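You operate a simulated robot arm through the tools that you are given. There is no shell and no other tool.

You run a simulated robot arm. Do the job below in one go: nothing can be reset, and whatever is moved stays where it is left.

TASK
Put things in order on the wall bench near the doors. At the end: the red cap stands where the tall white roll stood; the clear bottle from the wall bench near the doors stands where the red cap stood; the blue cap stands where the clear bottle stood; the tall white roll from the wall bench near the doors is on the green box; whatever was shut is shut again. Leave all else as you found it, and nothing knocked over. Set down upright: tall white roll.

It is judged by the outcome, as a careful person would: the job done as asked, and still so three seconds after it is handed in. It fails if anything else is knocked over, pushed out of place, dropped, spilled or broken. Lids that push on must go on centred and level and be pressed home; caps that screw on are set level and turned clockwise until they are tight.

THE ROBOT
A 7-joint arm with a two-finger parallel gripper, fixed in place. Base frame: the origin is at the foot of the arm, x ahead of it, y to its left, z up; the work surface is at about z = 0. Readings come in mm, degrees, newtons and seconds.
With the tool pointing down near the work surface it reaches from about 220 to 580 mm from the base axis. Its first joint turns from -66.0 to 66.0 degrees. Payload 2.5 kg.
The tool frame sits at the grasp point between the pads (the TCP): z along the fingers, y along the line on which they close. The tips reach 23 mm beyond it. Largest opening 94 mm; finger width 38, thickness 10; the body of the gripper, 54 by 96 mm, starts 39 mm behind the TCP.
Orientation is told as [roll, pitch, yaw] about the base's x, y, z axes, in that order, counted from this pose: with the fingers straight down and closing along the base's y, the tool's x points along the base's -x, its y along +y and its z along -z.

THE INTERFACE
- The arm moves only by the tool jog_arm. Its argument "increments" is a list of rows, each an object of numbers (a shift or turn left out is 0, a gripper value left out holds the last): "tx", "ty", "tz": the shift along the tool's x, y, z in mm; "wx", "wy", "wz": the turn, a rotation vector about the tool's x, y, z in degrees. In form: [{"tx": .., "ty": .., "tz": .., "wx": .., "wy": .., "wz": ..}, ...]. A call has 1 to 20 rows; each row is the pose to reach, as a shift and turn from the pose commanded when the call began, along the tool's axes at that moment. "claw" is the gripper command, from -1 (fully open) to 1 (shut), values between in proportion, set as the call begins (left out, the last holds). Rows are played at 5 a second. More than 50 mm and 8.6 degrees between two rows, or a gripper value outside its range, and nothing of the call is played. A pose out of reach is approached as far as the arm can. The call stops where the force on the tool passes 40 N (or 10 N more than at its start, if that is more) or the arm is blocked; 0.2 s more then pass. Each finger travels about 108 mm/s and halts on what it meets, pressing with about 39 N; the grip force reading is that of the motor and also rises with nothing between the fingers. The clock runs only during rows and for 0.2 s after the last one: add rows that repeat a pose to give the fingers time. It gives the time, the measured TCP pose, the force on the tool (base axes), the opening and the grip force at its end, in the units of the frame above (readings bear some noise), with the torque about the TCP (base axes, N m) and any sound that the robot's microphone picked up.
- Cameras (640 x 400 px; columns grow to the right, rows downward): "scene" is fixed at [127.3, -408.1, 520.9]; the picture's right is [0.81, -0.58, 0.00], its down [-0.37, -0.51, -0.77] and it looks along [0.45, 0.63, -0.63] (base axes); focal length 279 px, centre (320, 200). "wrist" rides on the gripper at [86, 16, -74] in the tool frame; the picture's right is [-0.18, 0.98, 0.00], its down [-0.58, -0.11, -0.81] and it looks along [-0.79, -0.15, 0.59] (tool axes); focal length 243 px, centre (320, 200). There is no depth. A picture from a camera that has moved, and an enlarged one, comes with that camera's place and axes in the base frame and with its lens. The place of the scene camera against the robot may be out by one fixed shift of up to 25 mm in any direction.
- camera(camera): a new picture of that camera. The clock stands still meanwhile.
- enlarge(camera, box): a new picture of the part [left, top, right, bottom] of that camera's present view, enlarged. The clock stands still meanwhile.
- job_done(): hands the job in; it is judged then, once.

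Nothing tells you positions but the pictures and the camera data. Unless the task says otherwise, let go and move clear before handing in.

The tools are called after "Emit:" by a JSON object that holds its "fn" and its "kwargs". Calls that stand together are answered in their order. jog_arm: Moves the arm, as the interface text tells. Its arguments: {"type":"object","properties":{"increments":{"type":"array","items":{"type":"object","properties":{"tx":{"type":"number"},"ty":{"type":"number"},"tz":{"type":"number"},"wx":{"type":"number"},"wy":{"type":"number"},"wz":{"type":"number"}}}},"claw":{"type":"number"}},"required":["increments"]} The other tools are called the same way: camera (camera) takes a picture; enlarge (camera, box) takes an enlarged picture of a part of a camera's view; job_done () hands the job in.

At the start:

```text
t: 0.0
ee_pos: [433.2, -132.9, 326.0]
tcp_rot: [0.0, 0.1, 0.0]
contact_force: [-0.5, -0.8, 0.1]
moment: [0.01, 0.01, 0.02]
finger_gap: 94.1
grip_force: 0.0
```

scene: 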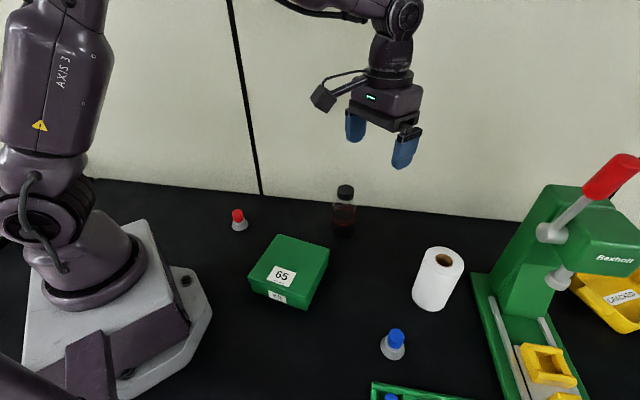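
wrist: 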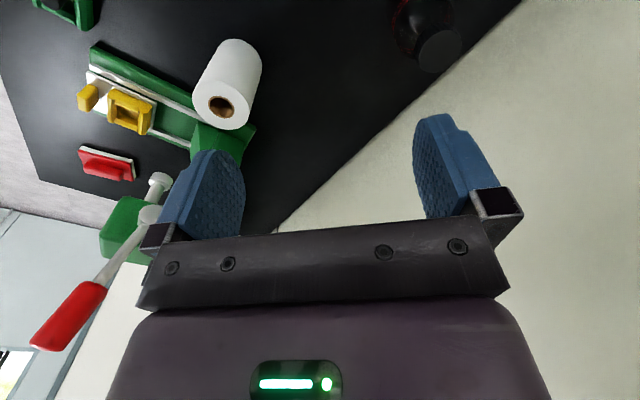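

I see a black bench with a red-capped small item, a green box, a dark bottle, a white roll, a blue-capped item, and a press on the right. I'll take enlarged views before moving anything.

Emit:
{"fn": "enlarge", "kwargs": {"camera": "scene", "box": [200, 160, 400, 320]}}

Emit:
{"fn": "enlarge", "kwargs": {"camera": "scene", "box": [340, 220, 540, 400]}}

Emit:
{"fn": "enlarge", "kwargs": {"camera": "scene", "box": [460, 140, 640, 400]}}

Emit:
{"fn": "camera", "kwargs": {"camera": "wrist"}}

```text
2.50 times, centred on (300, 240) of scene
camera zoom: at [127.3, -408.1, 520.9], right [0.81, -0.58, 0.0], down [-0.37, -0.51, -0.77], along [0.45, 0.63, -0.63], focal length 697 px, centre (370, 100)
```

zoom: 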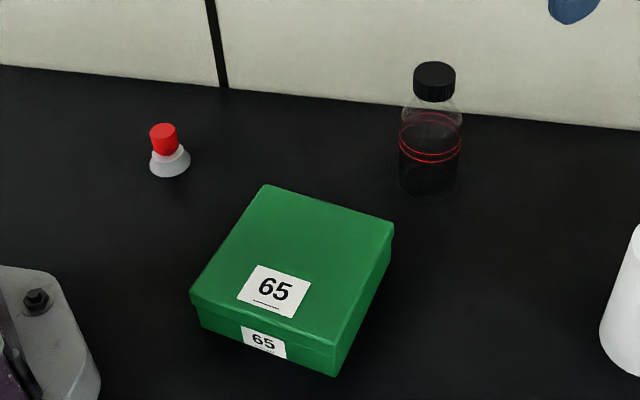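

```text
2.22 times, centred on (440, 310) of scene
camera zoom: at [127.3, -408.1, 520.9], right [0.81, -0.58, 0.0], down [-0.37, -0.51, -0.77], along [0.45, 0.63, -0.63], focal length 620 px, centre (53, -44)
```

zoom: 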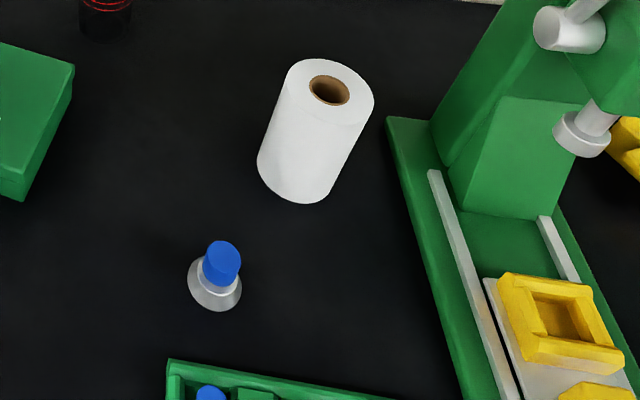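

```text
1.54 times, centred on (550, 270) of scene
camera zoom: at [127.3, -408.1, 520.9], right [0.81, -0.58, 0.0], down [-0.37, -0.51, -0.77], along [0.45, 0.63, -0.63], focal length 429 px, centre (-34, 92)
```

zoom: 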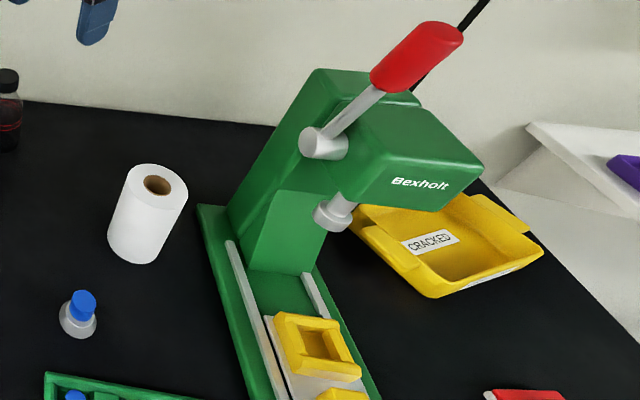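

```text
taken
camera wrist: at [345.9, -118.8, 400.8], right [0.18, 0.98, 0.0], down [0.58, -0.11, 0.81], along [0.79, -0.15, -0.59], focal length 243 px, centre (320, 200)
```

wrist: 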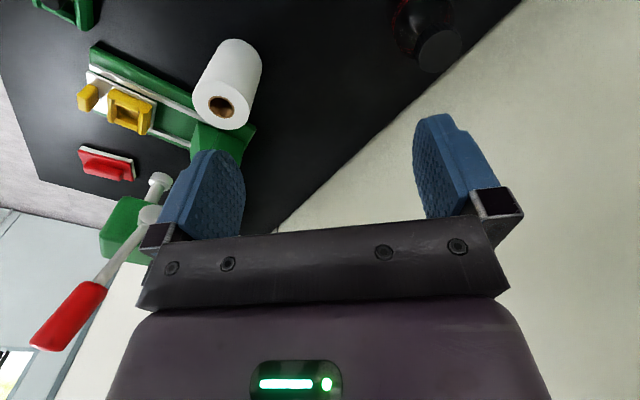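

The wall bench holds the red cap at about (264,151), the bottle at (467,-34), the roll at (505,-278), the blue cap at (359,-305) and the green box between them. These are estimates from the scene camera, so I'll get closer wrist views to refine them.

Emit:
{"fn": "jog_arm", "kwargs": {"increments": [{"tx": 1, "ty": -20, "tz": 0, "wz": 7}, {"tx": 3, "ty": -40, "tz": -2, "wz": 14}, {"tx": 5, "ty": -60, "tz": -4, "wz": 21}, {"tx": 6, "ty": -82, "tz": -4, "wz": 28}, {"tx": 6, "ty": -82, "tz": -4, "wz": 30}, {"tx": 6, "ty": -82, "tz": -4, "wz": 30}]}}

Emit:
{"fn": "camera", "kwargs": {"camera": "wrist"}}

Emit:
{"fn": "enlarge", "kwargs": {"camera": "scene", "box": [360, 300, 480, 400]}}

```text
t: 1.4
ee_pos: [427.9, -217.2, 330.8]
tcp_rot: [0.0, 0.0, -30.1]
contact_force: [-1.7, 0.2, -0.3]
moment: [-0.02, -0.01, -0.02]
finger_gap: 94.1
grip_force: 0.0
```

```text
taken
camera wrist: at [359.9, -160.9, 404.6], right [0.65, 0.76, 0.0], down [0.45, -0.39, 0.81], along [0.61, -0.53, -0.59], focal length 243 px, centre (320, 200)
```

wrist: 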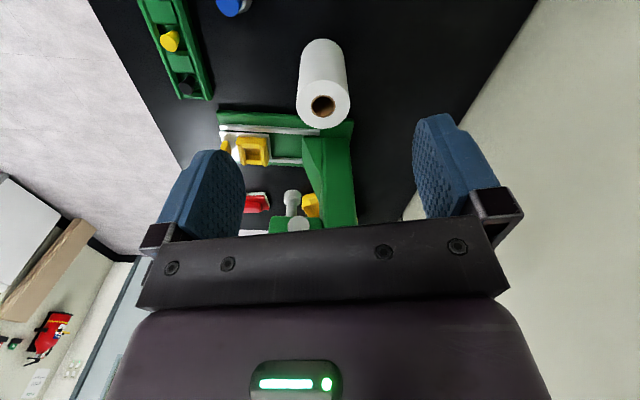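

```text
4.00 times, centred on (420, 350) of scene
camera zoom: at [127.3, -408.1, 520.9], right [0.81, -0.58, 0.0], down [-0.37, -0.51, -0.77], along [0.45, 0.63, -0.63], focal length 1116 px, centre (-80, -400)
```

zoom: 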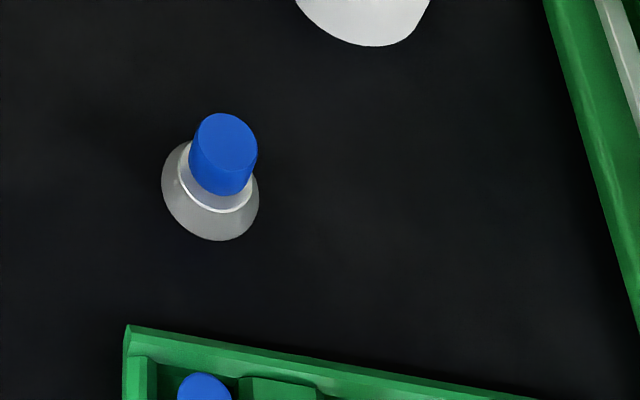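

The wrist view shows the roll clearly, with the rack and press behind it. I'll enlarge it to measure accurately.

Emit:
{"fn": "enlarge", "kwargs": {"camera": "wrist", "box": [260, 10, 420, 140]}}

Emit:
{"fn": "enlarge", "kwargs": {"camera": "wrist", "box": [120, 0, 280, 120]}}

Emit:
{"fn": "enlarge", "kwargs": {"camera": "scene", "box": [400, 230, 480, 320]}}

```text
3.08 times, centred on (340, 75) of wrist
camera zoom: at [359.9, -160.9, 404.6], right [0.65, 0.76, 0.0], down [0.45, -0.39, 0.81], along [0.61, -0.53, -0.59], focal length 746 px, centre (258, 585)
```

zoom: 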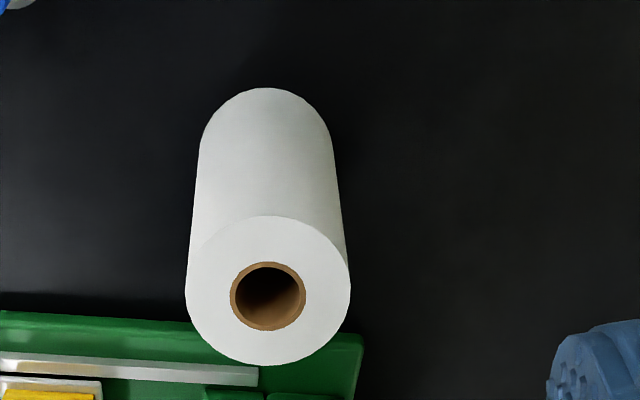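

```text
3.33 times, centred on (200, 60) of wrist
camera zoom: at [359.9, -160.9, 404.6], right [0.65, 0.76, 0.0], down [0.45, -0.39, 0.81], along [0.61, -0.53, -0.59], focal length 809 px, centre (720, 667)
```

zoom: 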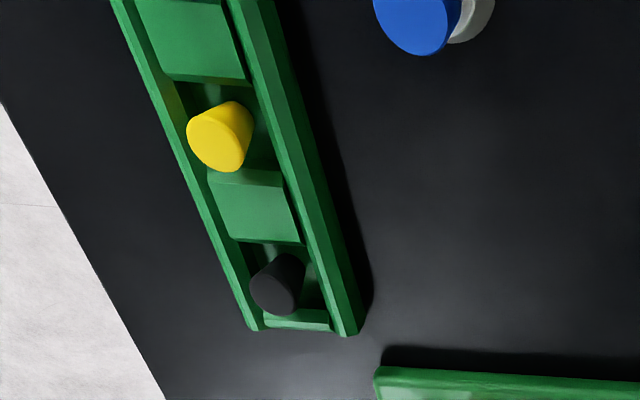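

```text
4.44 times, centred on (440, 275) of scene
camera zoom: at [127.3, -408.1, 520.9], right [0.81, -0.58, 0.0], down [-0.37, -0.51, -0.77], along [0.45, 0.63, -0.63], focal length 1240 px, centre (-213, -133)
```

zoom: 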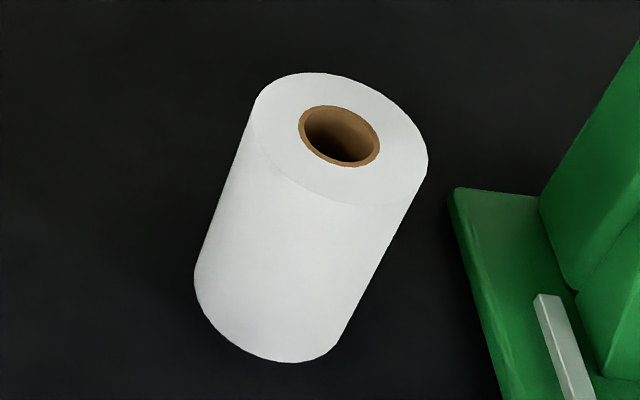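

From the wrist view the roll is at about (502,-277), 35 mm in radius and 119 mm tall. I'll move back to view the blue cap and the box.

Emit:
{"fn": "jog_arm", "kwargs": {"increments": [{"tx": 30}, {"tx": 60}, {"tx": 90}, {"tx": 90}]}}

Emit:
{"fn": "camera", "kwargs": {"camera": "wrist"}}

Emit:
{"fn": "enlarge", "kwargs": {"camera": "wrist", "box": [140, 0, 400, 160]}}

```text
t: 2.4
ee_pos: [350.6, -169.1, 332.6]
tcp_rot: [0.0, 0.0, -29.9]
contact_force: [0.6, -0.4, -0.3]
moment: [0.0, -0.01, -0.01]
finger_gap: 93.7
grip_force: 0.2
```

```text
taken
camera wrist: at [282.0, -114.1, 406.9], right [0.65, 0.76, 0.0], down [0.45, -0.38, 0.81], along [0.61, -0.52, -0.59], focal length 243 px, centre (320, 200)
```

wrist: 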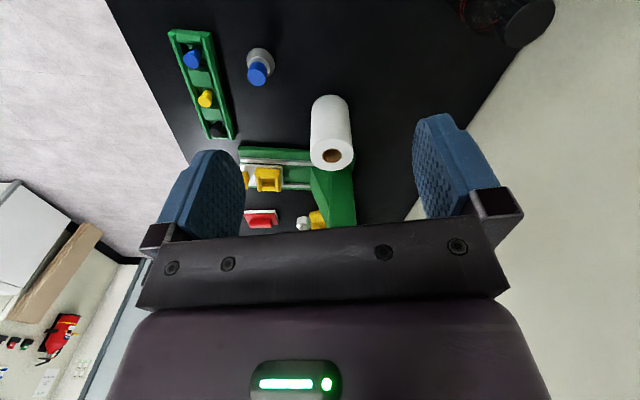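

```text
2.46 times, centred on (270, 80) of wrist
camera zoom: at [282.0, -114.1, 406.9], right [0.65, 0.76, 0.0], down [0.45, -0.38, 0.81], along [0.61, -0.52, -0.59], focal length 597 px, centre (443, 495)
```

zoom: 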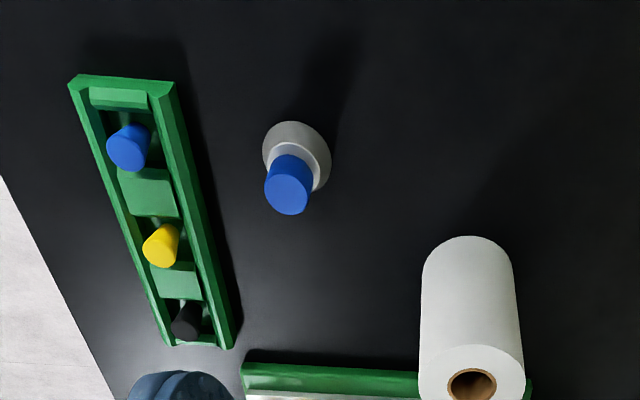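

The blue cap is at about (360,-306), with a 22 mm base radius and a height of about 45 mm. Next I'll look at the bottle.

Emit:
{"fn": "jog_arm", "kwargs": {"increments": [{"tx": 8, "ty": 22, "wz": -7}, {"tx": 16, "ty": 44, "wz": -14}, {"tx": 24, "ty": 66, "wz": -21}, {"tx": 32, "ty": 88, "wz": -28}, {"tx": 40, "ty": 110, "wz": -35}, {"tx": 48.5, "ty": 131, "wz": -40}, {"tx": 48.5, "ty": 131, "wz": -40}]}}

Emit:
{"fn": "camera", "kwargs": {"camera": "wrist"}}

Emit:
{"fn": "enlarge", "kwargs": {"camera": "wrist", "box": [240, 0, 420, 140]}}

```text
t: 4.0
ee_pos: [374.7, -35.5, 329.0]
tcp_rot: [0.0, 0.0, 10.1]
contact_force: [0.4, -0.1, 0.0]
moment: [0.0, 0.02, -0.03]
finger_gap: 93.9
grip_force: 0.1
```

```text
taken
camera wrist: at [285.3, -35.4, 403.2], right [0.01, 1.0, 0.0], down [0.59, 0.0, 0.81], along [0.81, -0.01, -0.59], focal length 243 px, centre (320, 200)
```

wrist: 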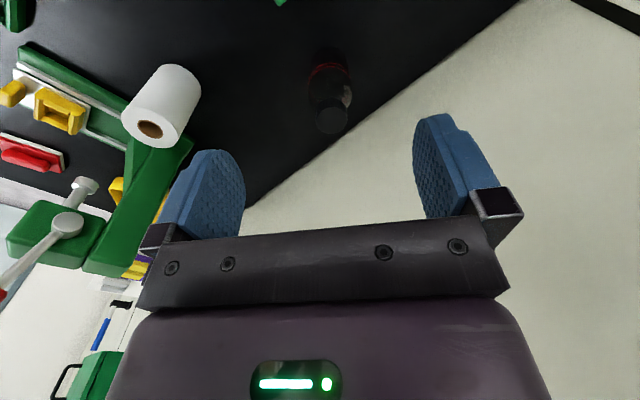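

```text
2.86 times, centred on (330, 70) of wrist
camera zoom: at [285.3, -35.4, 403.2], right [0.01, 1.0, 0.0], down [0.59, 0.0, 0.81], along [0.81, -0.01, -0.59], focal length 693 px, centre (291, 571)
```

zoom: 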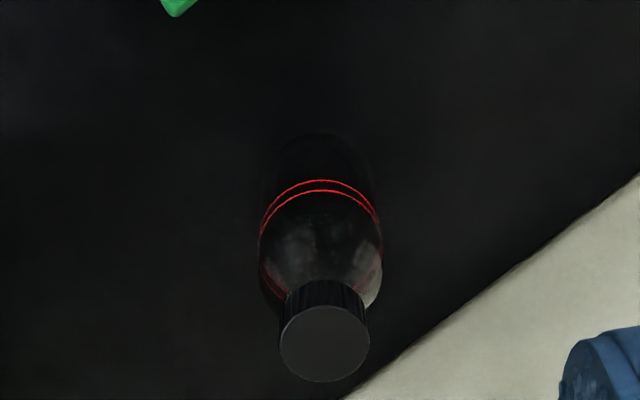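

The bottle is at about (475,-22), 140 mm tall and roughly 60 mm in diameter. Next I'll look at the red cap.

Emit:
{"fn": "jog_arm", "kwargs": {"increments": [{"tx": 11, "ty": 11, "wz": -8}, {"tx": 22, "ty": 22, "wz": -16}, {"tx": 33, "ty": 33, "wz": -24}, {"tx": 44, "ty": 45, "wz": -32}, {"tx": 55, "ty": 56, "wz": -40}, {"tx": 66, "ty": 67, "wz": -48}, {"tx": 77, "ty": 79, "wz": -56}, {"tx": 88, "ty": 90, "wz": -64}, {"tx": 99, "ty": 101, "wz": -72}, {"tx": 110.7, "ty": 112.7, "wz": -80}, {"tx": 110.7, "ty": 112.7, "wz": -80}]}}

Emit:
{"fn": "camera", "kwargs": {"camera": "wrist"}}

Emit:
{"fn": "enlarge", "kwargs": {"camera": "wrist", "box": [220, 0, 420, 140]}}

```text
t: 6.4
ee_pos: [244.6, 57.2, 331.2]
tcp_rot: [0.0, 0.0, 90.2]
contact_force: [0.2, -0.6, 0.3]
moment: [0.02, -0.01, 0.01]
finger_gap: 94.0
grip_force: 0.0
```

```text
taken
camera wrist: at [226.9, -29.9, 404.8], right [-0.98, 0.18, 0.0], down [0.11, 0.58, 0.81], along [0.15, 0.79, -0.59], focal length 243 px, centre (320, 200)
```

wrist: 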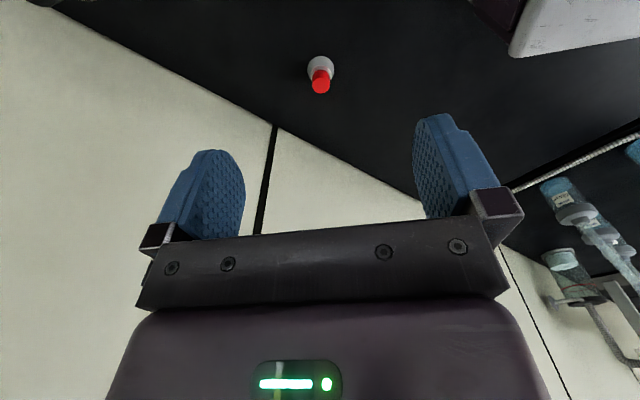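

```text
2.86 times, centred on (320, 70) of wrist
camera zoom: at [226.9, -29.9, 404.8], right [-0.98, 0.18, 0.0], down [0.11, 0.58, 0.81], along [0.15, 0.79, -0.59], focal length 693 px, centre (320, 571)
```

zoom: 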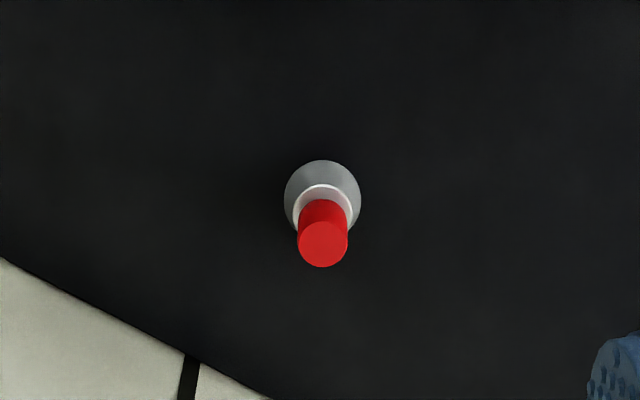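

The red cap is at about (260,162). Next I'll look at the green box.

Emit:
{"fn": "jog_arm", "kwargs": {"increments": [{"tx": 39, "ty": 1, "wz": 6}, {"tx": 78, "ty": 2, "wz": 12}, {"tx": 117, "ty": 3, "wz": 18}, {"tx": 156, "ty": 4, "wz": 24}, {"tx": 195, "ty": 4.6, "wz": 30}, {"tx": 195, "ty": 4.6, "wz": 30}]}}

Emit:
{"fn": "camera", "kwargs": {"camera": "wrist"}}

Emit:
{"fn": "enlarge", "kwargs": {"camera": "wrist", "box": [200, 0, 440, 160]}}

Emit:
{"fn": "camera", "kwargs": {"camera": "scene"}}

```text
t: 7.8
ee_pos: [238.8, -138.0, 331.6]
tcp_rot: [0.1, 0.0, 60.0]
contact_force: [0.0, -0.2, -0.4]
moment: [0.0, 0.01, -0.04]
finger_gap: 94.1
grip_force: 0.0
```

```text
taken
camera wrist: at [180.3, -206.2, 405.2], right [-0.76, 0.65, 0.0], down [0.39, 0.45, 0.81], along [0.53, 0.61, -0.59], focal length 243 px, centre (320, 200)
```

wrist: 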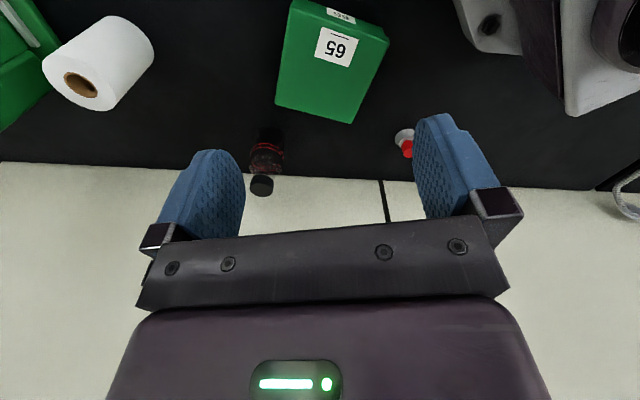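

```text
2.50 times, centred on (320, 80) of wrist
camera zoom: at [180.3, -206.2, 405.2], right [-0.76, 0.65, 0.0], down [0.39, 0.45, 0.81], along [0.53, 0.61, -0.59], focal length 606 px, centre (320, 500)
```

zoom: 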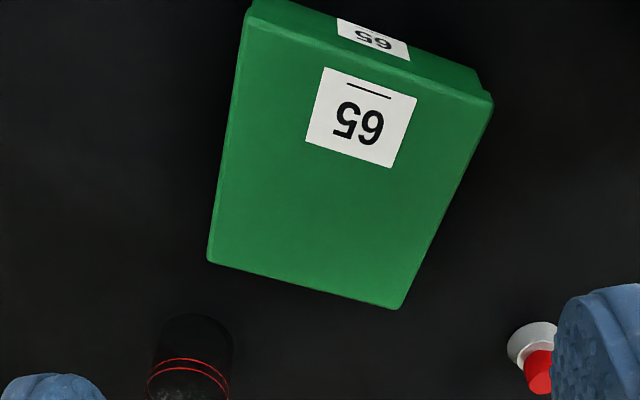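

```text
taken
```

scene: 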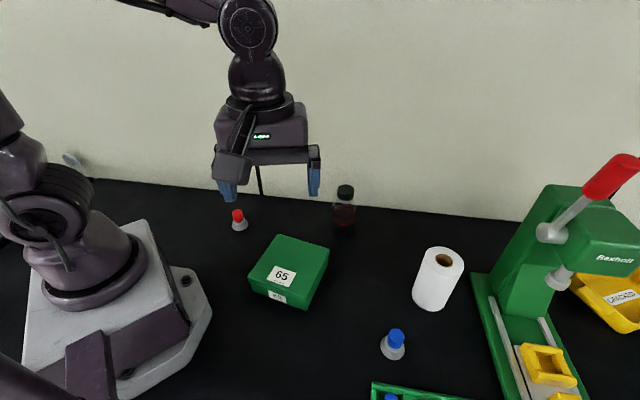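

The box top centre is at about (291,-63) and roughly 130 mm square, with its height at around 45 mm. Now I'll swing over to the roll, above it and with the fingers clear.

Emit:
{"fn": "jog_arm", "kwargs": {"increments": [{"tx": -0.9, "ty": -24.8, "tz": 8, "wz": 8}, {"tx": -1.8, "ty": -49.6, "tz": 16, "wz": 16}, {"tx": -2.7, "ty": -74.4, "tz": 25, "wz": 24}, {"tx": -3.6, "ty": -99.2, "tz": 34, "wz": 32}, {"tx": -4.5, "ty": -124, "tz": 42, "wz": 40}, {"tx": -5.4, "ty": -148.8, "tz": 50, "wz": 48}, {"tx": -6.3, "ty": -173.5, "tz": 58, "wz": 56}, {"tx": -7.2, "ty": -198.3, "tz": 66, "wz": 64}, {"tx": -8.1, "ty": -223.1, "tz": 74, "wz": 72}, {"tx": -9, "ty": -247.9, "tz": 82, "wz": 80}, {"tx": -9.9, "ty": -272.7, "tz": 90, "wz": 88}, {"tx": -10.8, "ty": -297.5, "tz": 100, "wz": 95}, {"tx": -10.8, "ty": -297.5, "tz": 100, "wz": 95}]}}

Emit:
{"fn": "camera", "kwargs": {"camera": "wrist"}}

Emit:
{"fn": "camera", "kwargs": {"camera": "scene"}}

```text
t: 10.6
ee_pos: [501.4, -277.2, 229.5]
tcp_rot: [0.0, 0.2, -35.1]
contact_force: [0.1, 0.0, -0.4]
moment: [0.03, 0.0, 0.0]
finger_gap: 94.0
grip_force: 0.2
```

```text
taken
camera wrist: at [439.4, -216.0, 304.0], right [0.72, 0.7, 0.0], down [0.41, -0.42, 0.81], along [0.56, -0.58, -0.59], focal length 243 px, centre (320, 200)
```

wrist: 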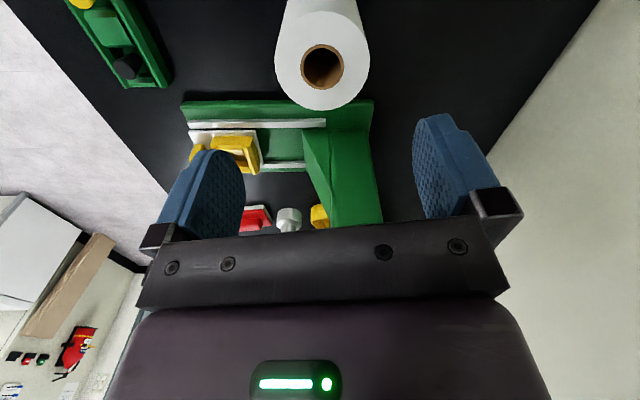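

```text
taken
```

scene: 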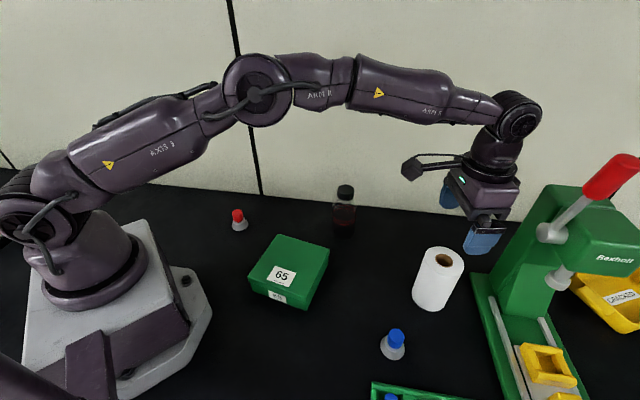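

The roll is centred under the gripper at (501,-277). I'll go straight down to z≈90 and close on it.

Emit:
{"fn": "jog_arm", "kwargs": {"increments": [{"tz": 25}, {"tz": 50}, {"tz": 75}, {"tz": 95}, {"tz": 110}, {"tz": 125}, {"tz": 138}, {"tz": 138}]}}

Emit:
{"fn": "camera", "kwargs": {"camera": "scene"}}

Emit:
{"fn": "camera", "kwargs": {"camera": "wrist"}}

```text
t: 12.4
ee_pos: [502.1, -275.7, 93.4]
tcp_rot: [0.0, 0.0, -35.0]
contact_force: [1.1, 0.0, -1.7]
moment: [0.0, -0.01, 0.02]
finger_gap: 94.1
grip_force: 0.2
```

```text
taken
```

scene: 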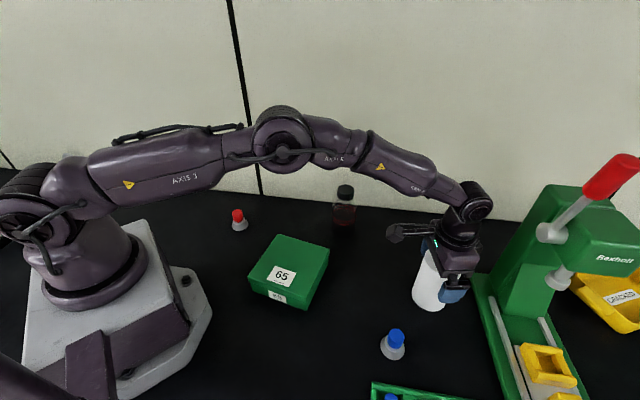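

```text
taken
camera wrist: at [439.3, -214.0, 166.5], right [0.71, 0.7, 0.0], down [0.41, -0.42, 0.81], along [0.56, -0.58, -0.59], focal length 243 px, centre (320, 200)
```

wrist: 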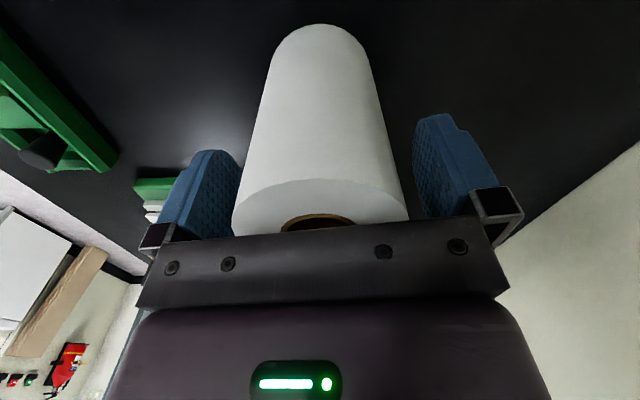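

The roll sits between the fingers with clearance on both sides. I'll close the gripper and lift a little.

Emit:
{"fn": "jog_arm", "kwargs": {"increments": [{"tz": 0}, {"tz": 0}, {"tz": 0}, {"tz": 0}], "claw": 1}}

Emit:
{"fn": "camera", "kwargs": {"camera": "wrist"}}

```text
t: 13.4
ee_pos: [501.3, -275.3, 92.0]
tcp_rot: [-0.1, 0.0, -35.0]
contact_force: [0.2, -0.6, -0.3]
moment: [-0.04, -0.01, 0.02]
finger_gap: 69.3
grip_force: 38.9
```

```text
taken
camera wrist: at [439.2, -213.9, 166.6], right [0.71, 0.7, 0.0], down [0.41, -0.42, 0.81], along [0.56, -0.58, -0.59], focal length 243 px, centre (320, 200)
```

wrist: 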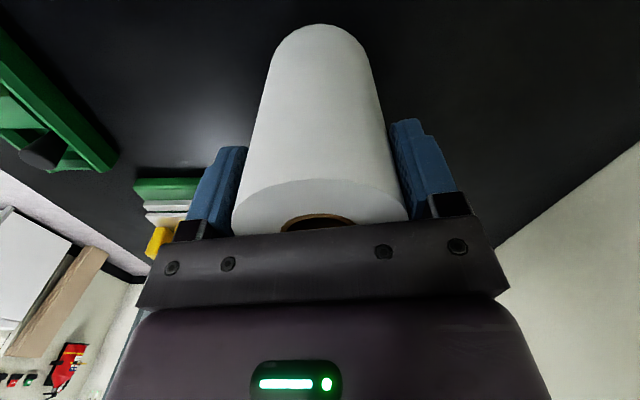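

The roll is gripped at 69.3 mm. I'll lift it straight up.

Emit:
{"fn": "jog_arm", "kwargs": {"increments": [{"tz": -8}, {"tz": -20}, {"tz": -40}, {"tz": -60}, {"tz": -80}, {"tz": -100}, {"tz": -120}, {"tz": -130}, {"tz": -130}]}}

Emit:
{"fn": "camera", "kwargs": {"camera": "scene"}}

```text
t: 15.4
ee_pos: [503.1, -274.8, 222.3]
tcp_rot: [0.0, 0.0, -35.0]
contact_force: [0.5, -0.2, -0.1]
moment: [0.01, -0.02, -0.01]
finger_gap: 69.0
grip_force: 38.2
```

```text
taken
```

scene: 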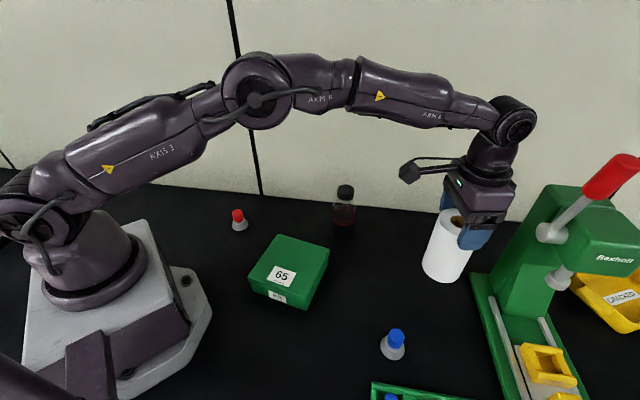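

The roll is lifted cleanly. I'll carry it over to the box.

Emit:
{"fn": "jog_arm", "kwargs": {"increments": [{"tx": 25, "ty": 4.5}, {"tx": 55, "ty": 10}, {"tx": 85, "ty": 15.5}, {"tx": 115, "ty": 21}, {"tx": 145, "ty": 26.5}, {"tx": 175, "ty": 32}, {"tx": 205, "ty": 37.5}, {"tx": 235, "ty": 43}, {"tx": 265, "ty": 48}, {"tx": 285, "ty": 52}, {"tx": 294.3, "ty": 53.3}, {"tx": 294.3, "ty": 53.3}]}}

Emit:
{"fn": "camera", "kwargs": {"camera": "scene"}}

Emit:
{"fn": "camera", "kwargs": {"camera": "wrist"}}

```text
t: 18.0
ee_pos: [292.4, -62.9, 222.2]
tcp_rot: [0.0, -0.2, -35.0]
contact_force: [0.6, 0.2, -0.3]
moment: [0.0, 0.0, -0.02]
finger_gap: 68.9
grip_force: 38.8
```

```text
taken
```

scene: 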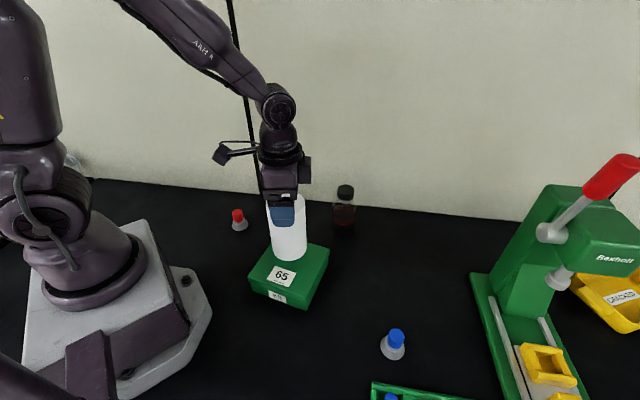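

```text
taken
camera wrist: at [230.0, -1.4, 297.1], right [0.71, 0.7, 0.0], down [0.41, -0.42, 0.81], along [0.56, -0.58, -0.59], focal length 243 px, centre (320, 200)
```

wrist: 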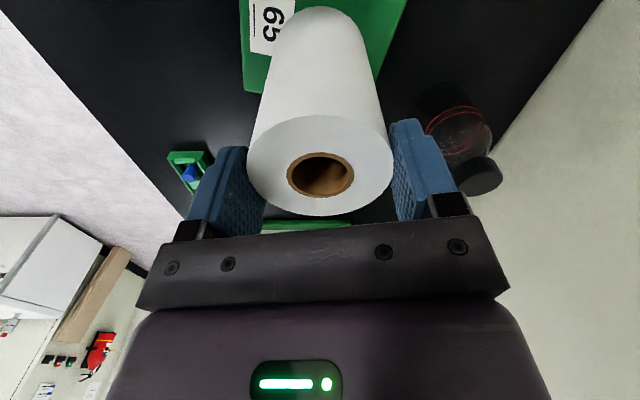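

The roll is above the box. I'll lower it close to the lid and check the view.

Emit:
{"fn": "jog_arm", "kwargs": {"increments": [{"tz": 15}, {"tz": 30}, {"tz": 45}, {"tz": 60}, {"tz": 70}, {"tz": 75}, {"tz": 75}]}}

Emit:
{"fn": "enlarge", "kwargs": {"camera": "scene", "box": [220, 180, 360, 320]}}

Emit:
{"fn": "camera", "kwargs": {"camera": "wrist"}}

```text
t: 19.1
ee_pos: [293.7, -61.6, 162.6]
tcp_rot: [0.1, -0.4, -35.1]
contact_force: [-2.0, 0.3, 12.0]
moment: [-0.15, 0.31, -0.05]
finger_gap: 68.5
grip_force: 38.5
stopped in row 5: the force on the tool passed its limit at 78 N (the readings are from after the stop); the commanded pose is now the measured one
```

```text
2.86 times, centred on (290, 250) of scene
camera zoom: at [127.3, -408.1, 521.0], right [0.81, -0.58, 0.0], down [-0.37, -0.51, -0.77], along [0.45, 0.63, -0.63], focal length 797 px, centre (406, 57)
```

zoom: 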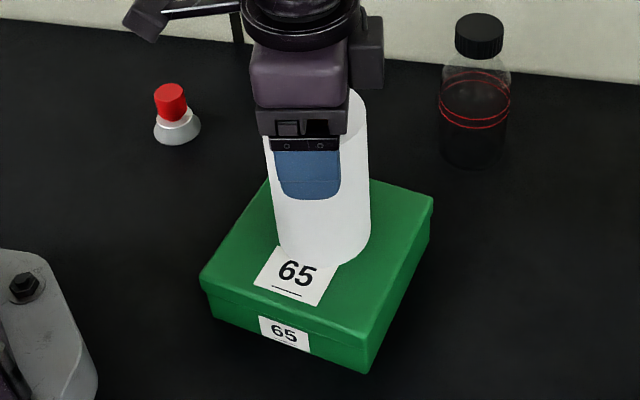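

```text
taken
camera wrist: at [231.4, -0.4, 236.2], right [0.72, 0.7, 0.0], down [0.41, -0.42, 0.81], along [0.57, -0.58, -0.59], focal length 243 px, centre (320, 200)
```

wrist: 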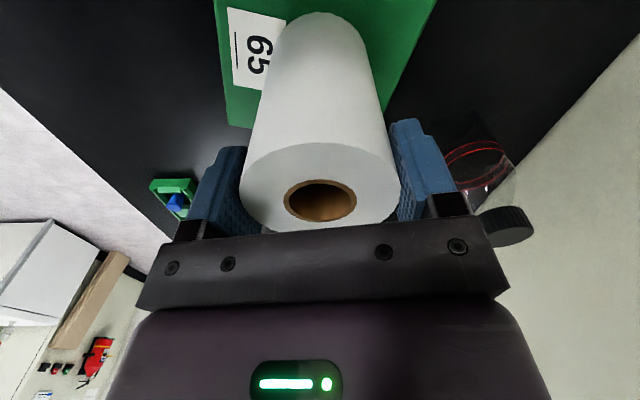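

The roll touched the lid earlier than I expected, so the lid top is at z≈70 and the true box centre is nearer (285,-74). I'll lift slightly, shift to that point and lower gently.

Emit:
{"fn": "jog_arm", "kwargs": {"increments": [{"tz": -5}, {"tz": -12}, {"ty": -7, "tz": -12}, {"ty": -15, "tz": -12}, {"ty": -15, "tz": -12}]}}

Emit:
{"fn": "enlarge", "kwargs": {"camera": "scene", "box": [220, 180, 360, 320]}}

Emit:
{"fn": "camera", "kwargs": {"camera": "wrist"}}

```text
t: 20.3
ee_pos: [288.0, -75.2, 173.2]
tcp_rot: [0.2, -0.4, -35.0]
contact_force: [0.0, 0.0, -1.5]
moment: [-0.02, -0.04, 0.0]
finger_gap: 68.6
grip_force: 38.8
```

```text
2.86 times, centred on (290, 250) of scene
camera zoom: at [127.3, -408.1, 520.9], right [0.81, -0.58, 0.0], down [-0.37, -0.51, -0.77], along [0.45, 0.63, -0.63], focal length 797 px, centre (406, 57)
```

zoom: 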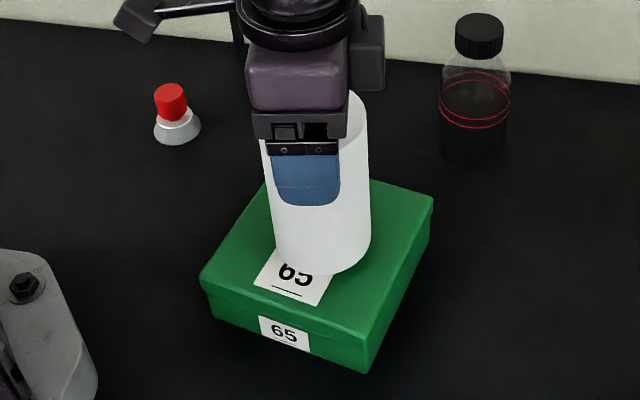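

```text
taken
camera wrist: at [223.8, -12.8, 247.4], right [0.72, 0.7, 0.0], down [0.41, -0.42, 0.81], along [0.57, -0.58, -0.59], focal length 243 px, centre (320, 200)
```

wrist: 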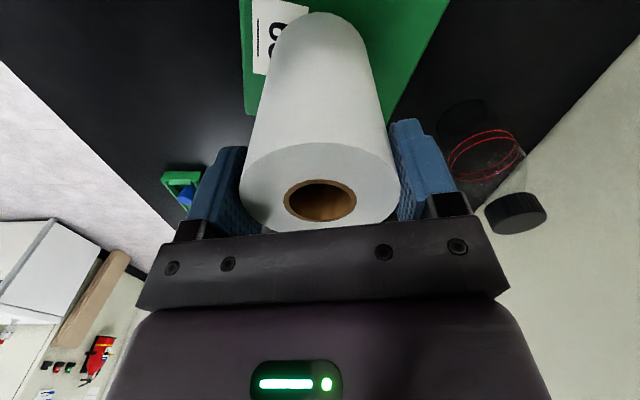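

The roll had slid a few millimetres in the grip and was pushed back at contact, so the lid is at z≈53 with its centre near (290,-66). I'll recentre slightly and lower the last bit slowly.

Emit:
{"fn": "jog_arm", "kwargs": {"increments": [{"tx": 1.5, "ty": 4, "wx": 0.2, "wy": 0.1}, {"tx": 3, "ty": 8, "wx": 0.35, "wy": 0.2}, {"tx": 3, "ty": 8, "tz": 3, "wx": 0.35, "wy": 0.2}, {"tx": 3, "ty": 8, "tz": 6, "wx": 0.35, "wy": 0.2}, {"tx": 3, "ty": 8, "tz": 8, "wx": 0.35, "wy": 0.2}, {"tx": 3, "ty": 8, "tz": 8, "wx": 0.35, "wy": 0.2}]}}

Emit:
{"fn": "enlarge", "kwargs": {"camera": "scene", "box": [220, 180, 360, 320]}}

```text
t: 21.7
ee_pos: [287.1, -65.6, 166.5]
tcp_rot: [-0.3, -0.2, -35.0]
contact_force: [1.1, -0.1, -1.0]
moment: [-0.01, 0.0, 0.01]
finger_gap: 68.3
grip_force: 38.5
```

```text
2.86 times, centred on (290, 250) of scene
camera zoom: at [127.3, -408.1, 520.9], right [0.81, -0.58, 0.0], down [-0.37, -0.51, -0.77], along [0.45, 0.63, -0.63], focal length 797 px, centre (406, 57)
```

zoom: 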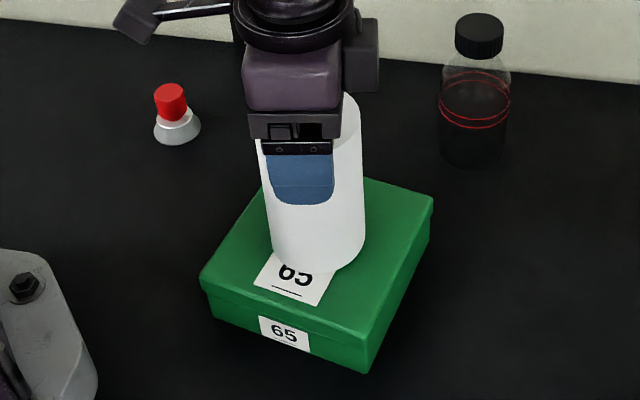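

The roll is almost down. I'll lower it in 1 mm steps while watching the force.

Emit:
{"fn": "jog_arm", "kwargs": {"increments": [{"tz": 0.7}, {"tz": 1.4}, {"tz": 2.1}, {"tz": 2.8}, {"tz": 2.8}]}}

```text
t: 22.9
ee_pos: [288.3, -65.6, 163.0]
tcp_rot: [-0.2, -0.2, -35.0]
contact_force: [-0.2, 0.2, -1.1]
moment: [0.03, -0.02, 0.02]
finger_gap: 68.8
grip_force: 39.6
```

Emit:
{"fn": "jog_arm", "kwargs": {"increments": [{"tz": 0.7}, {"tz": 1.4}, {"tz": 2.1}, {"tz": 2.8}, {"tz": 2.8}]}}

Emit:
{"fn": "enlarge", "kwargs": {"camera": "wrist", "box": [200, 0, 460, 240]}}

```text
t: 23.7
ee_pos: [288.1, -64.9, 161.8]
tcp_rot: [-0.1, -0.2, -35.1]
contact_force: [-3.5, -0.9, 8.1]
moment: [-0.01, 0.06, 0.01]
finger_gap: 68.3
grip_force: 39.2
stopped in row 3: the force on the tool passed its limit at 45 N (the readings are from after the stop); the commanded pose is now the measured one
```

```text
1.67 times, centred on (330, 120) of wrist
camera zoom: at [225.1, -3.5, 236.5], right [0.72, 0.7, 0.0], down [0.41, -0.42, 0.81], along [0.56, -0.58, -0.59], focal length 404 px, centre (303, 333)
```

zoom: 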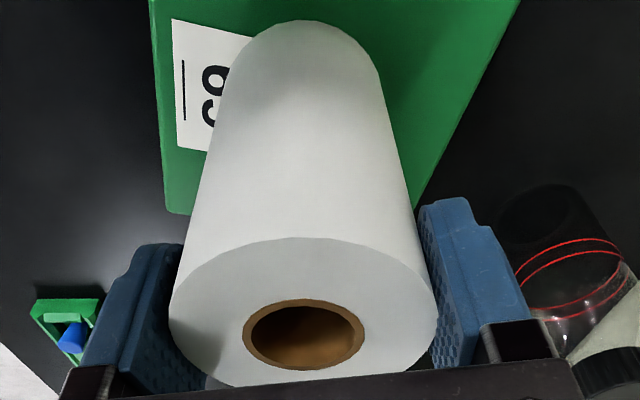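

The roll is resting on the lid with about 8 N of contact. I'll open the gripper and check that it stands.

Emit:
{"fn": "jog_arm", "kwargs": {"increments": [{"tz": -0.4}, {"tz": -0.4}, {"tz": -0.4}, {"tz": -0.4}], "claw": -1}}

Emit:
{"fn": "camera", "kwargs": {"camera": "wrist"}}

Emit:
{"fn": "enlarge", "kwargs": {"camera": "scene", "box": [220, 180, 360, 320]}}

```text
t: 24.7
ee_pos: [287.9, -65.0, 163.0]
tcp_rot: [-0.1, -0.2, -35.1]
contact_force: [-0.8, -0.1, 0.8]
moment: [-0.02, 0.02, -0.01]
finger_gap: 94.1
grip_force: 0.1
```

```text
taken
camera wrist: at [225.0, -3.6, 236.8], right [0.72, 0.7, 0.0], down [0.41, -0.42, 0.81], along [0.56, -0.58, -0.59], focal length 243 px, centre (320, 200)
```

wrist: 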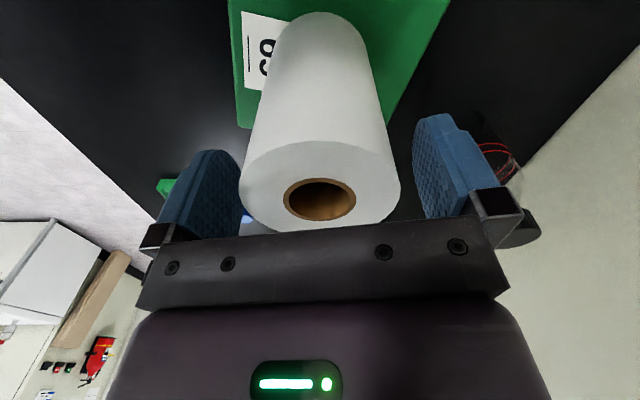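

```text
2.86 times, centred on (290, 250) of scene
camera zoom: at [127.3, -408.1, 520.9], right [0.81, -0.58, 0.0], down [-0.37, -0.51, -0.77], along [0.45, 0.63, -0.63], focal length 797 px, centre (406, 57)
```

zoom: 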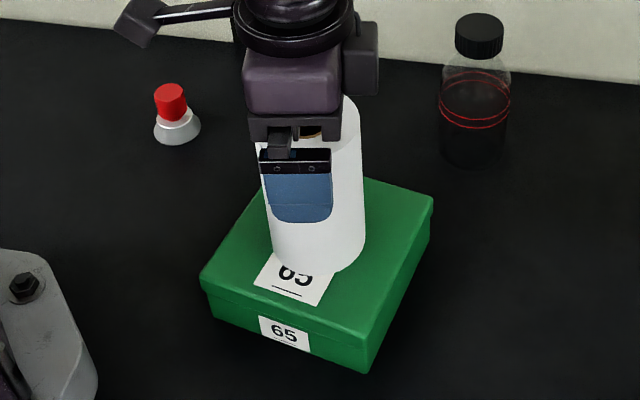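

The roll stands upright on the box and is released. I'll rise clear and move above the red cap.

Emit:
{"fn": "jog_arm", "kwargs": {"increments": [{"tz": -10}, {"tz": -30}, {"tz": -55}, {"tz": -80}, {"tz": -105}, {"tz": -120}, {"tz": -120}]}}

Emit:
{"fn": "camera", "kwargs": {"camera": "scene"}}

Emit:
{"fn": "camera", "kwargs": {"camera": "wrist"}}

```text
t: 26.3
ee_pos: [286.9, -65.9, 282.0]
tcp_rot: [0.0, -0.3, -35.2]
contact_force: [0.1, -0.5, -0.1]
moment: [0.02, 0.02, 0.01]
finger_gap: 93.8
grip_force: 0.1
```

```text
taken
```

scene: 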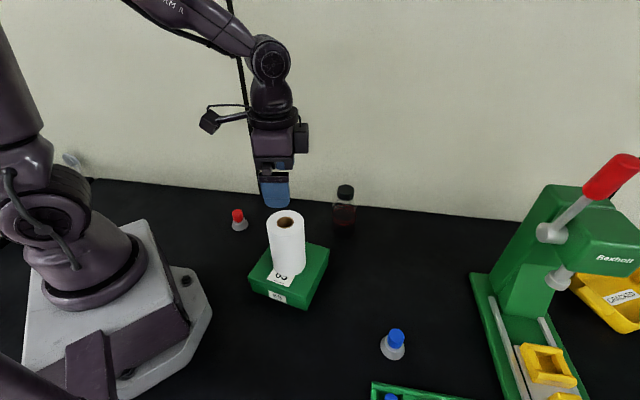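

```text
taken
camera wrist: at [224.5, -4.1, 356.3], right [0.72, 0.7, 0.0], down [0.41, -0.42, 0.81], along [0.56, -0.58, -0.59], focal length 243 px, centre (320, 200)
```

wrist: 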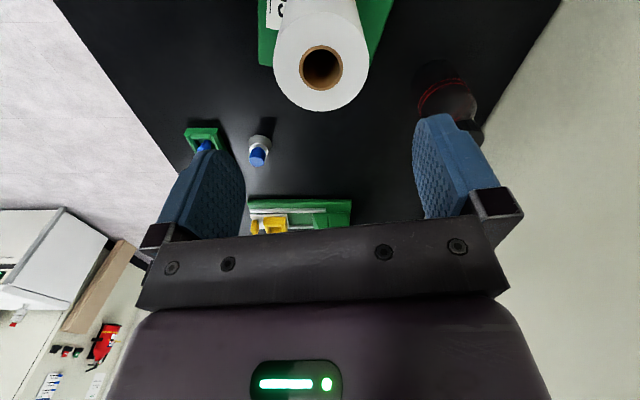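

The roll stands alone on the box. Next I'll move above the red cap at (260,161).

Emit:
{"fn": "jog_arm", "kwargs": {"increments": [{"tx": 15, "ty": 17, "tz": 0, "wz": -6.5}, {"tx": 30, "ty": 34, "tz": 0, "wz": -13}, {"tx": 46, "ty": 51, "tz": 5, "wz": -19.5}, {"tx": 61, "ty": 68, "tz": 10, "wz": -26}, {"tx": 76, "ty": 85, "tz": 20, "wz": -32.5}, {"tx": 91, "ty": 102, "tz": 32, "wz": -39}, {"tx": 106, "ty": 119, "tz": 44, "wz": -45.5}, {"tx": 122, "ty": 136, "tz": 56, "wz": -52}, {"tx": 137, "ty": 154, "tz": 68, "wz": -58.5}, {"tx": 152.4, "ty": 170.8, "tz": 82, "wz": -65}, {"tx": 152.4, "ty": 170.8, "tz": 82, "wz": -65}]}}

Emit:
{"fn": "camera", "kwargs": {"camera": "wrist"}}

Emit:
{"fn": "camera", "kwargs": {"camera": "scene"}}

```text
t: 28.7
ee_pos: [264.7, 160.1, 200.9]
tcp_rot: [-0.4, 0.0, 30.0]
contact_force: [0.0, -0.5, 0.1]
moment: [0.02, 0.03, -0.01]
finger_gap: 94.0
grip_force: 0.0
```

```text
taken
camera wrist: at [180.1, 130.4, 274.2], right [-0.33, 0.94, 0.0], down [0.56, 0.2, 0.81], along [0.76, 0.27, -0.59], focal length 243 px, centre (320, 200)
```

wrist: 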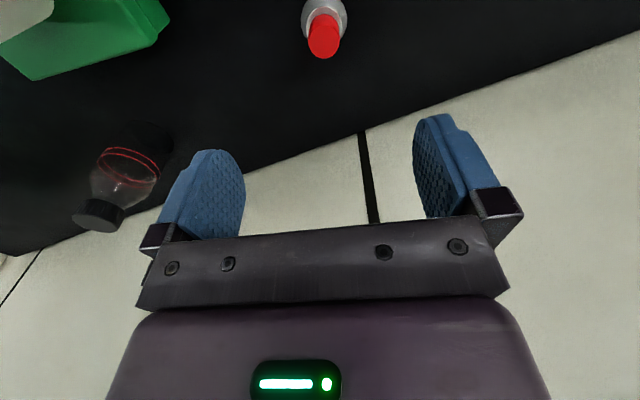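

```text
taken
```

scene: 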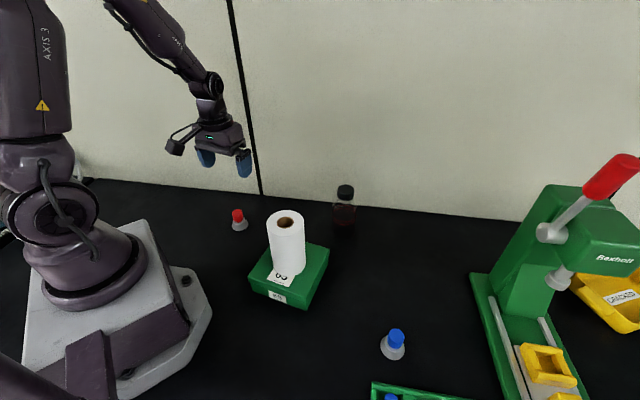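

The red cap is at about (259.5,161.5) and I'm nearly above it. I'll correct by a few millimetres and descend to grip the red part.

Emit:
{"fn": "jog_arm", "kwargs": {"increments": [{"tx": 3.1, "ty": 3.5, "tz": 20, "wx": -0.3, "wy": -0.15}, {"tx": 3.1, "ty": 3.5, "tz": 45, "wx": -0.3, "wy": -0.15}, {"tx": 3.1, "ty": 3.5, "tz": 70, "wx": -0.3, "wy": -0.15}, {"tx": 3.1, "ty": 3.5, "tz": 95, "wx": -0.3, "wy": -0.15}, {"tx": 3.1, "ty": 3.5, "tz": 115, "wx": -0.3, "wy": -0.15}, {"tx": 3.1, "ty": 3.5, "tz": 132, "wx": -0.3, "wy": -0.15}, {"tx": 3.1, "ty": 3.5, "tz": 132, "wx": -0.3, "wy": -0.15}]}}

Emit:
{"fn": "enlarge", "kwargs": {"camera": "scene", "box": [170, 140, 310, 260]}}

Emit:
{"fn": "camera", "kwargs": {"camera": "wrist"}}

```text
t: 30.3
ee_pos: [258.5, 161.9, 68.3]
tcp_rot: [-0.1, -0.2, 29.9]
contact_force: [0.2, 0.2, 0.5]
moment: [0.02, -0.02, -0.01]
finger_gap: 93.7
grip_force: 0.0
```

```text
3.33 times, centred on (240, 200) of scene
camera zoom: at [127.3, -408.1, 520.9], right [0.81, -0.58, 0.0], down [-0.37, -0.51, -0.77], along [0.45, 0.63, -0.63], focal length 930 px, centre (587, 200)
```

zoom: 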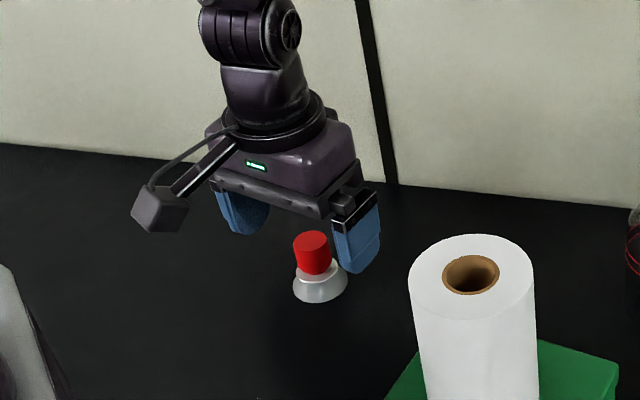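

```text
taken
camera wrist: at [174.4, 131.2, 141.7], right [-0.33, 0.94, 0.0], down [0.56, 0.19, 0.81], along [0.76, 0.27, -0.59], focal length 243 px, centre (320, 200)
```

wrist: 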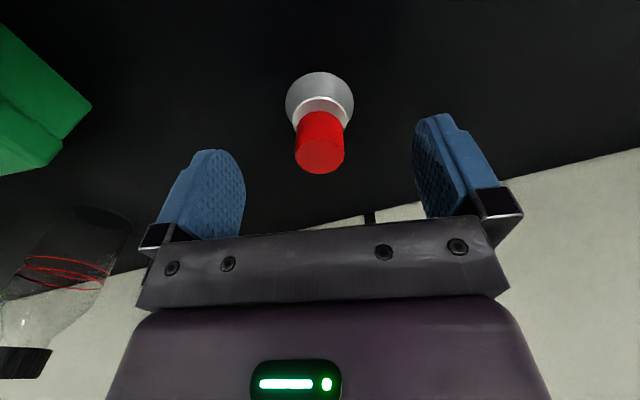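

The red cap is centred at (260.4,161.5). It is about 43 mm tall with a neck around 29 mm wide. I'll descend the last 30 mm and close on the neck and cap.

Emit:
{"fn": "jog_arm", "kwargs": {"increments": [{"tx": -1.4, "ty": -1.2, "tz": 10}, {"tx": -1.4, "ty": -1.2, "tz": 20}, {"tx": -1.4, "ty": -1.2, "tz": 29}, {"tx": -1.4, "ty": -1.2, "tz": 29}]}}

Emit:
{"fn": "jog_arm", "kwargs": {"increments": [{"tz": 0}, {"tz": 0}, {"tz": 0}, {"tz": 0}, {"tz": 0}], "claw": 1}}

Emit:
{"fn": "camera", "kwargs": {"camera": "wrist"}}

```text
t: 31.3
ee_pos: [258.8, 161.7, 39.6]
tcp_rot: [0.0, -0.2, 29.9]
contact_force: [-1.0, -1.0, 0.2]
moment: [0.0, 0.02, 0.01]
finger_gap: 94.0
grip_force: 0.0
```

```text
t: 32.5
ee_pos: [259.9, 162.3, 40.7]
tcp_rot: [0.0, 0.0, 29.9]
contact_force: [0.2, -1.4, 0.4]
moment: [-0.05, 0.04, -0.01]
finger_gap: 32.1
grip_force: 39.0
```

```text
taken
camera wrist: at [175.0, 131.2, 113.3], right [-0.33, 0.94, 0.0], down [0.56, 0.19, 0.81], along [0.76, 0.27, -0.59], focal length 243 px, centre (320, 200)
```

wrist: 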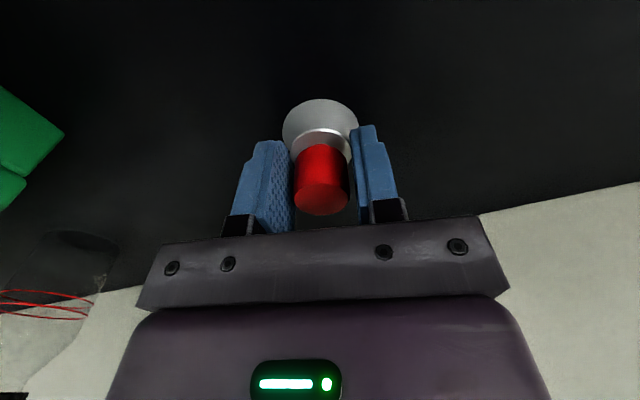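

Gripped on the neck at 32.1 mm. I'll lift gently and check the hold.

Emit:
{"fn": "jog_arm", "kwargs": {"increments": [{"tz": -5}, {"tz": -12}, {"tz": -25}, {"tz": -45}, {"tz": -70}, {"tz": -95}, {"tz": -120}, {"tz": -145}, {"tz": -165}, {"tz": -165}]}}

Emit:
{"fn": "camera", "kwargs": {"camera": "wrist"}}

Emit:
{"fn": "enlarge", "kwargs": {"camera": "scene", "box": [170, 100, 350, 260]}}

```text
t: 34.7
ee_pos: [258.0, 165.1, 205.0]
tcp_rot: [0.0, -0.1, 29.9]
contact_force: [-0.4, 0.4, -1.9]
moment: [0.0, 0.0, -0.01]
finger_gap: 32.1
grip_force: 38.5
```

```text
taken
camera wrist: at [174.3, 133.7, 278.1], right [-0.33, 0.94, 0.0], down [0.56, 0.19, 0.81], along [0.76, 0.27, -0.59], focal length 243 px, centre (320, 200)
```

wrist: 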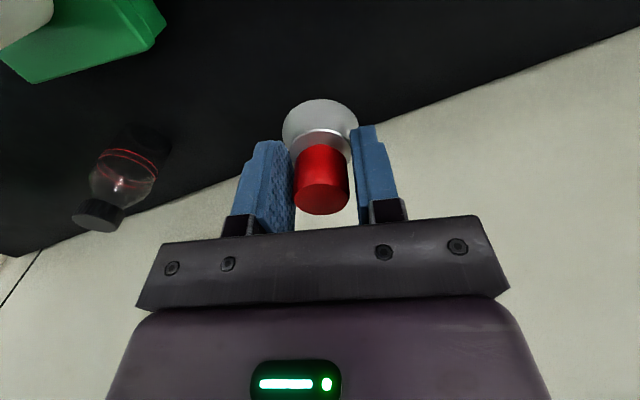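

```text
2.50 times, centred on (260, 180) of scene
camera zoom: at [127.3, -408.1, 520.9], right [0.81, -0.58, 0.0], down [-0.37, -0.51, -0.77], along [0.45, 0.63, -0.63], focal length 697 px, centre (470, 250)
```

zoom: 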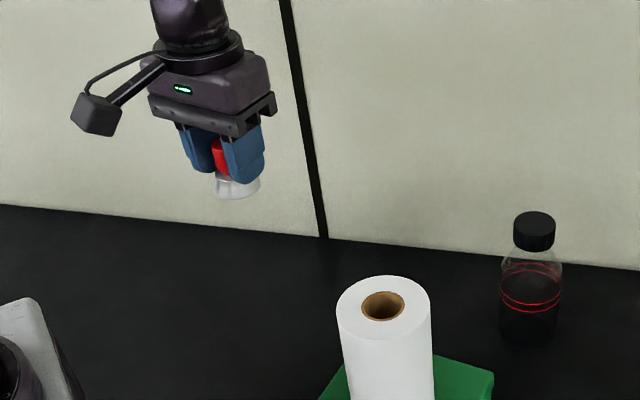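

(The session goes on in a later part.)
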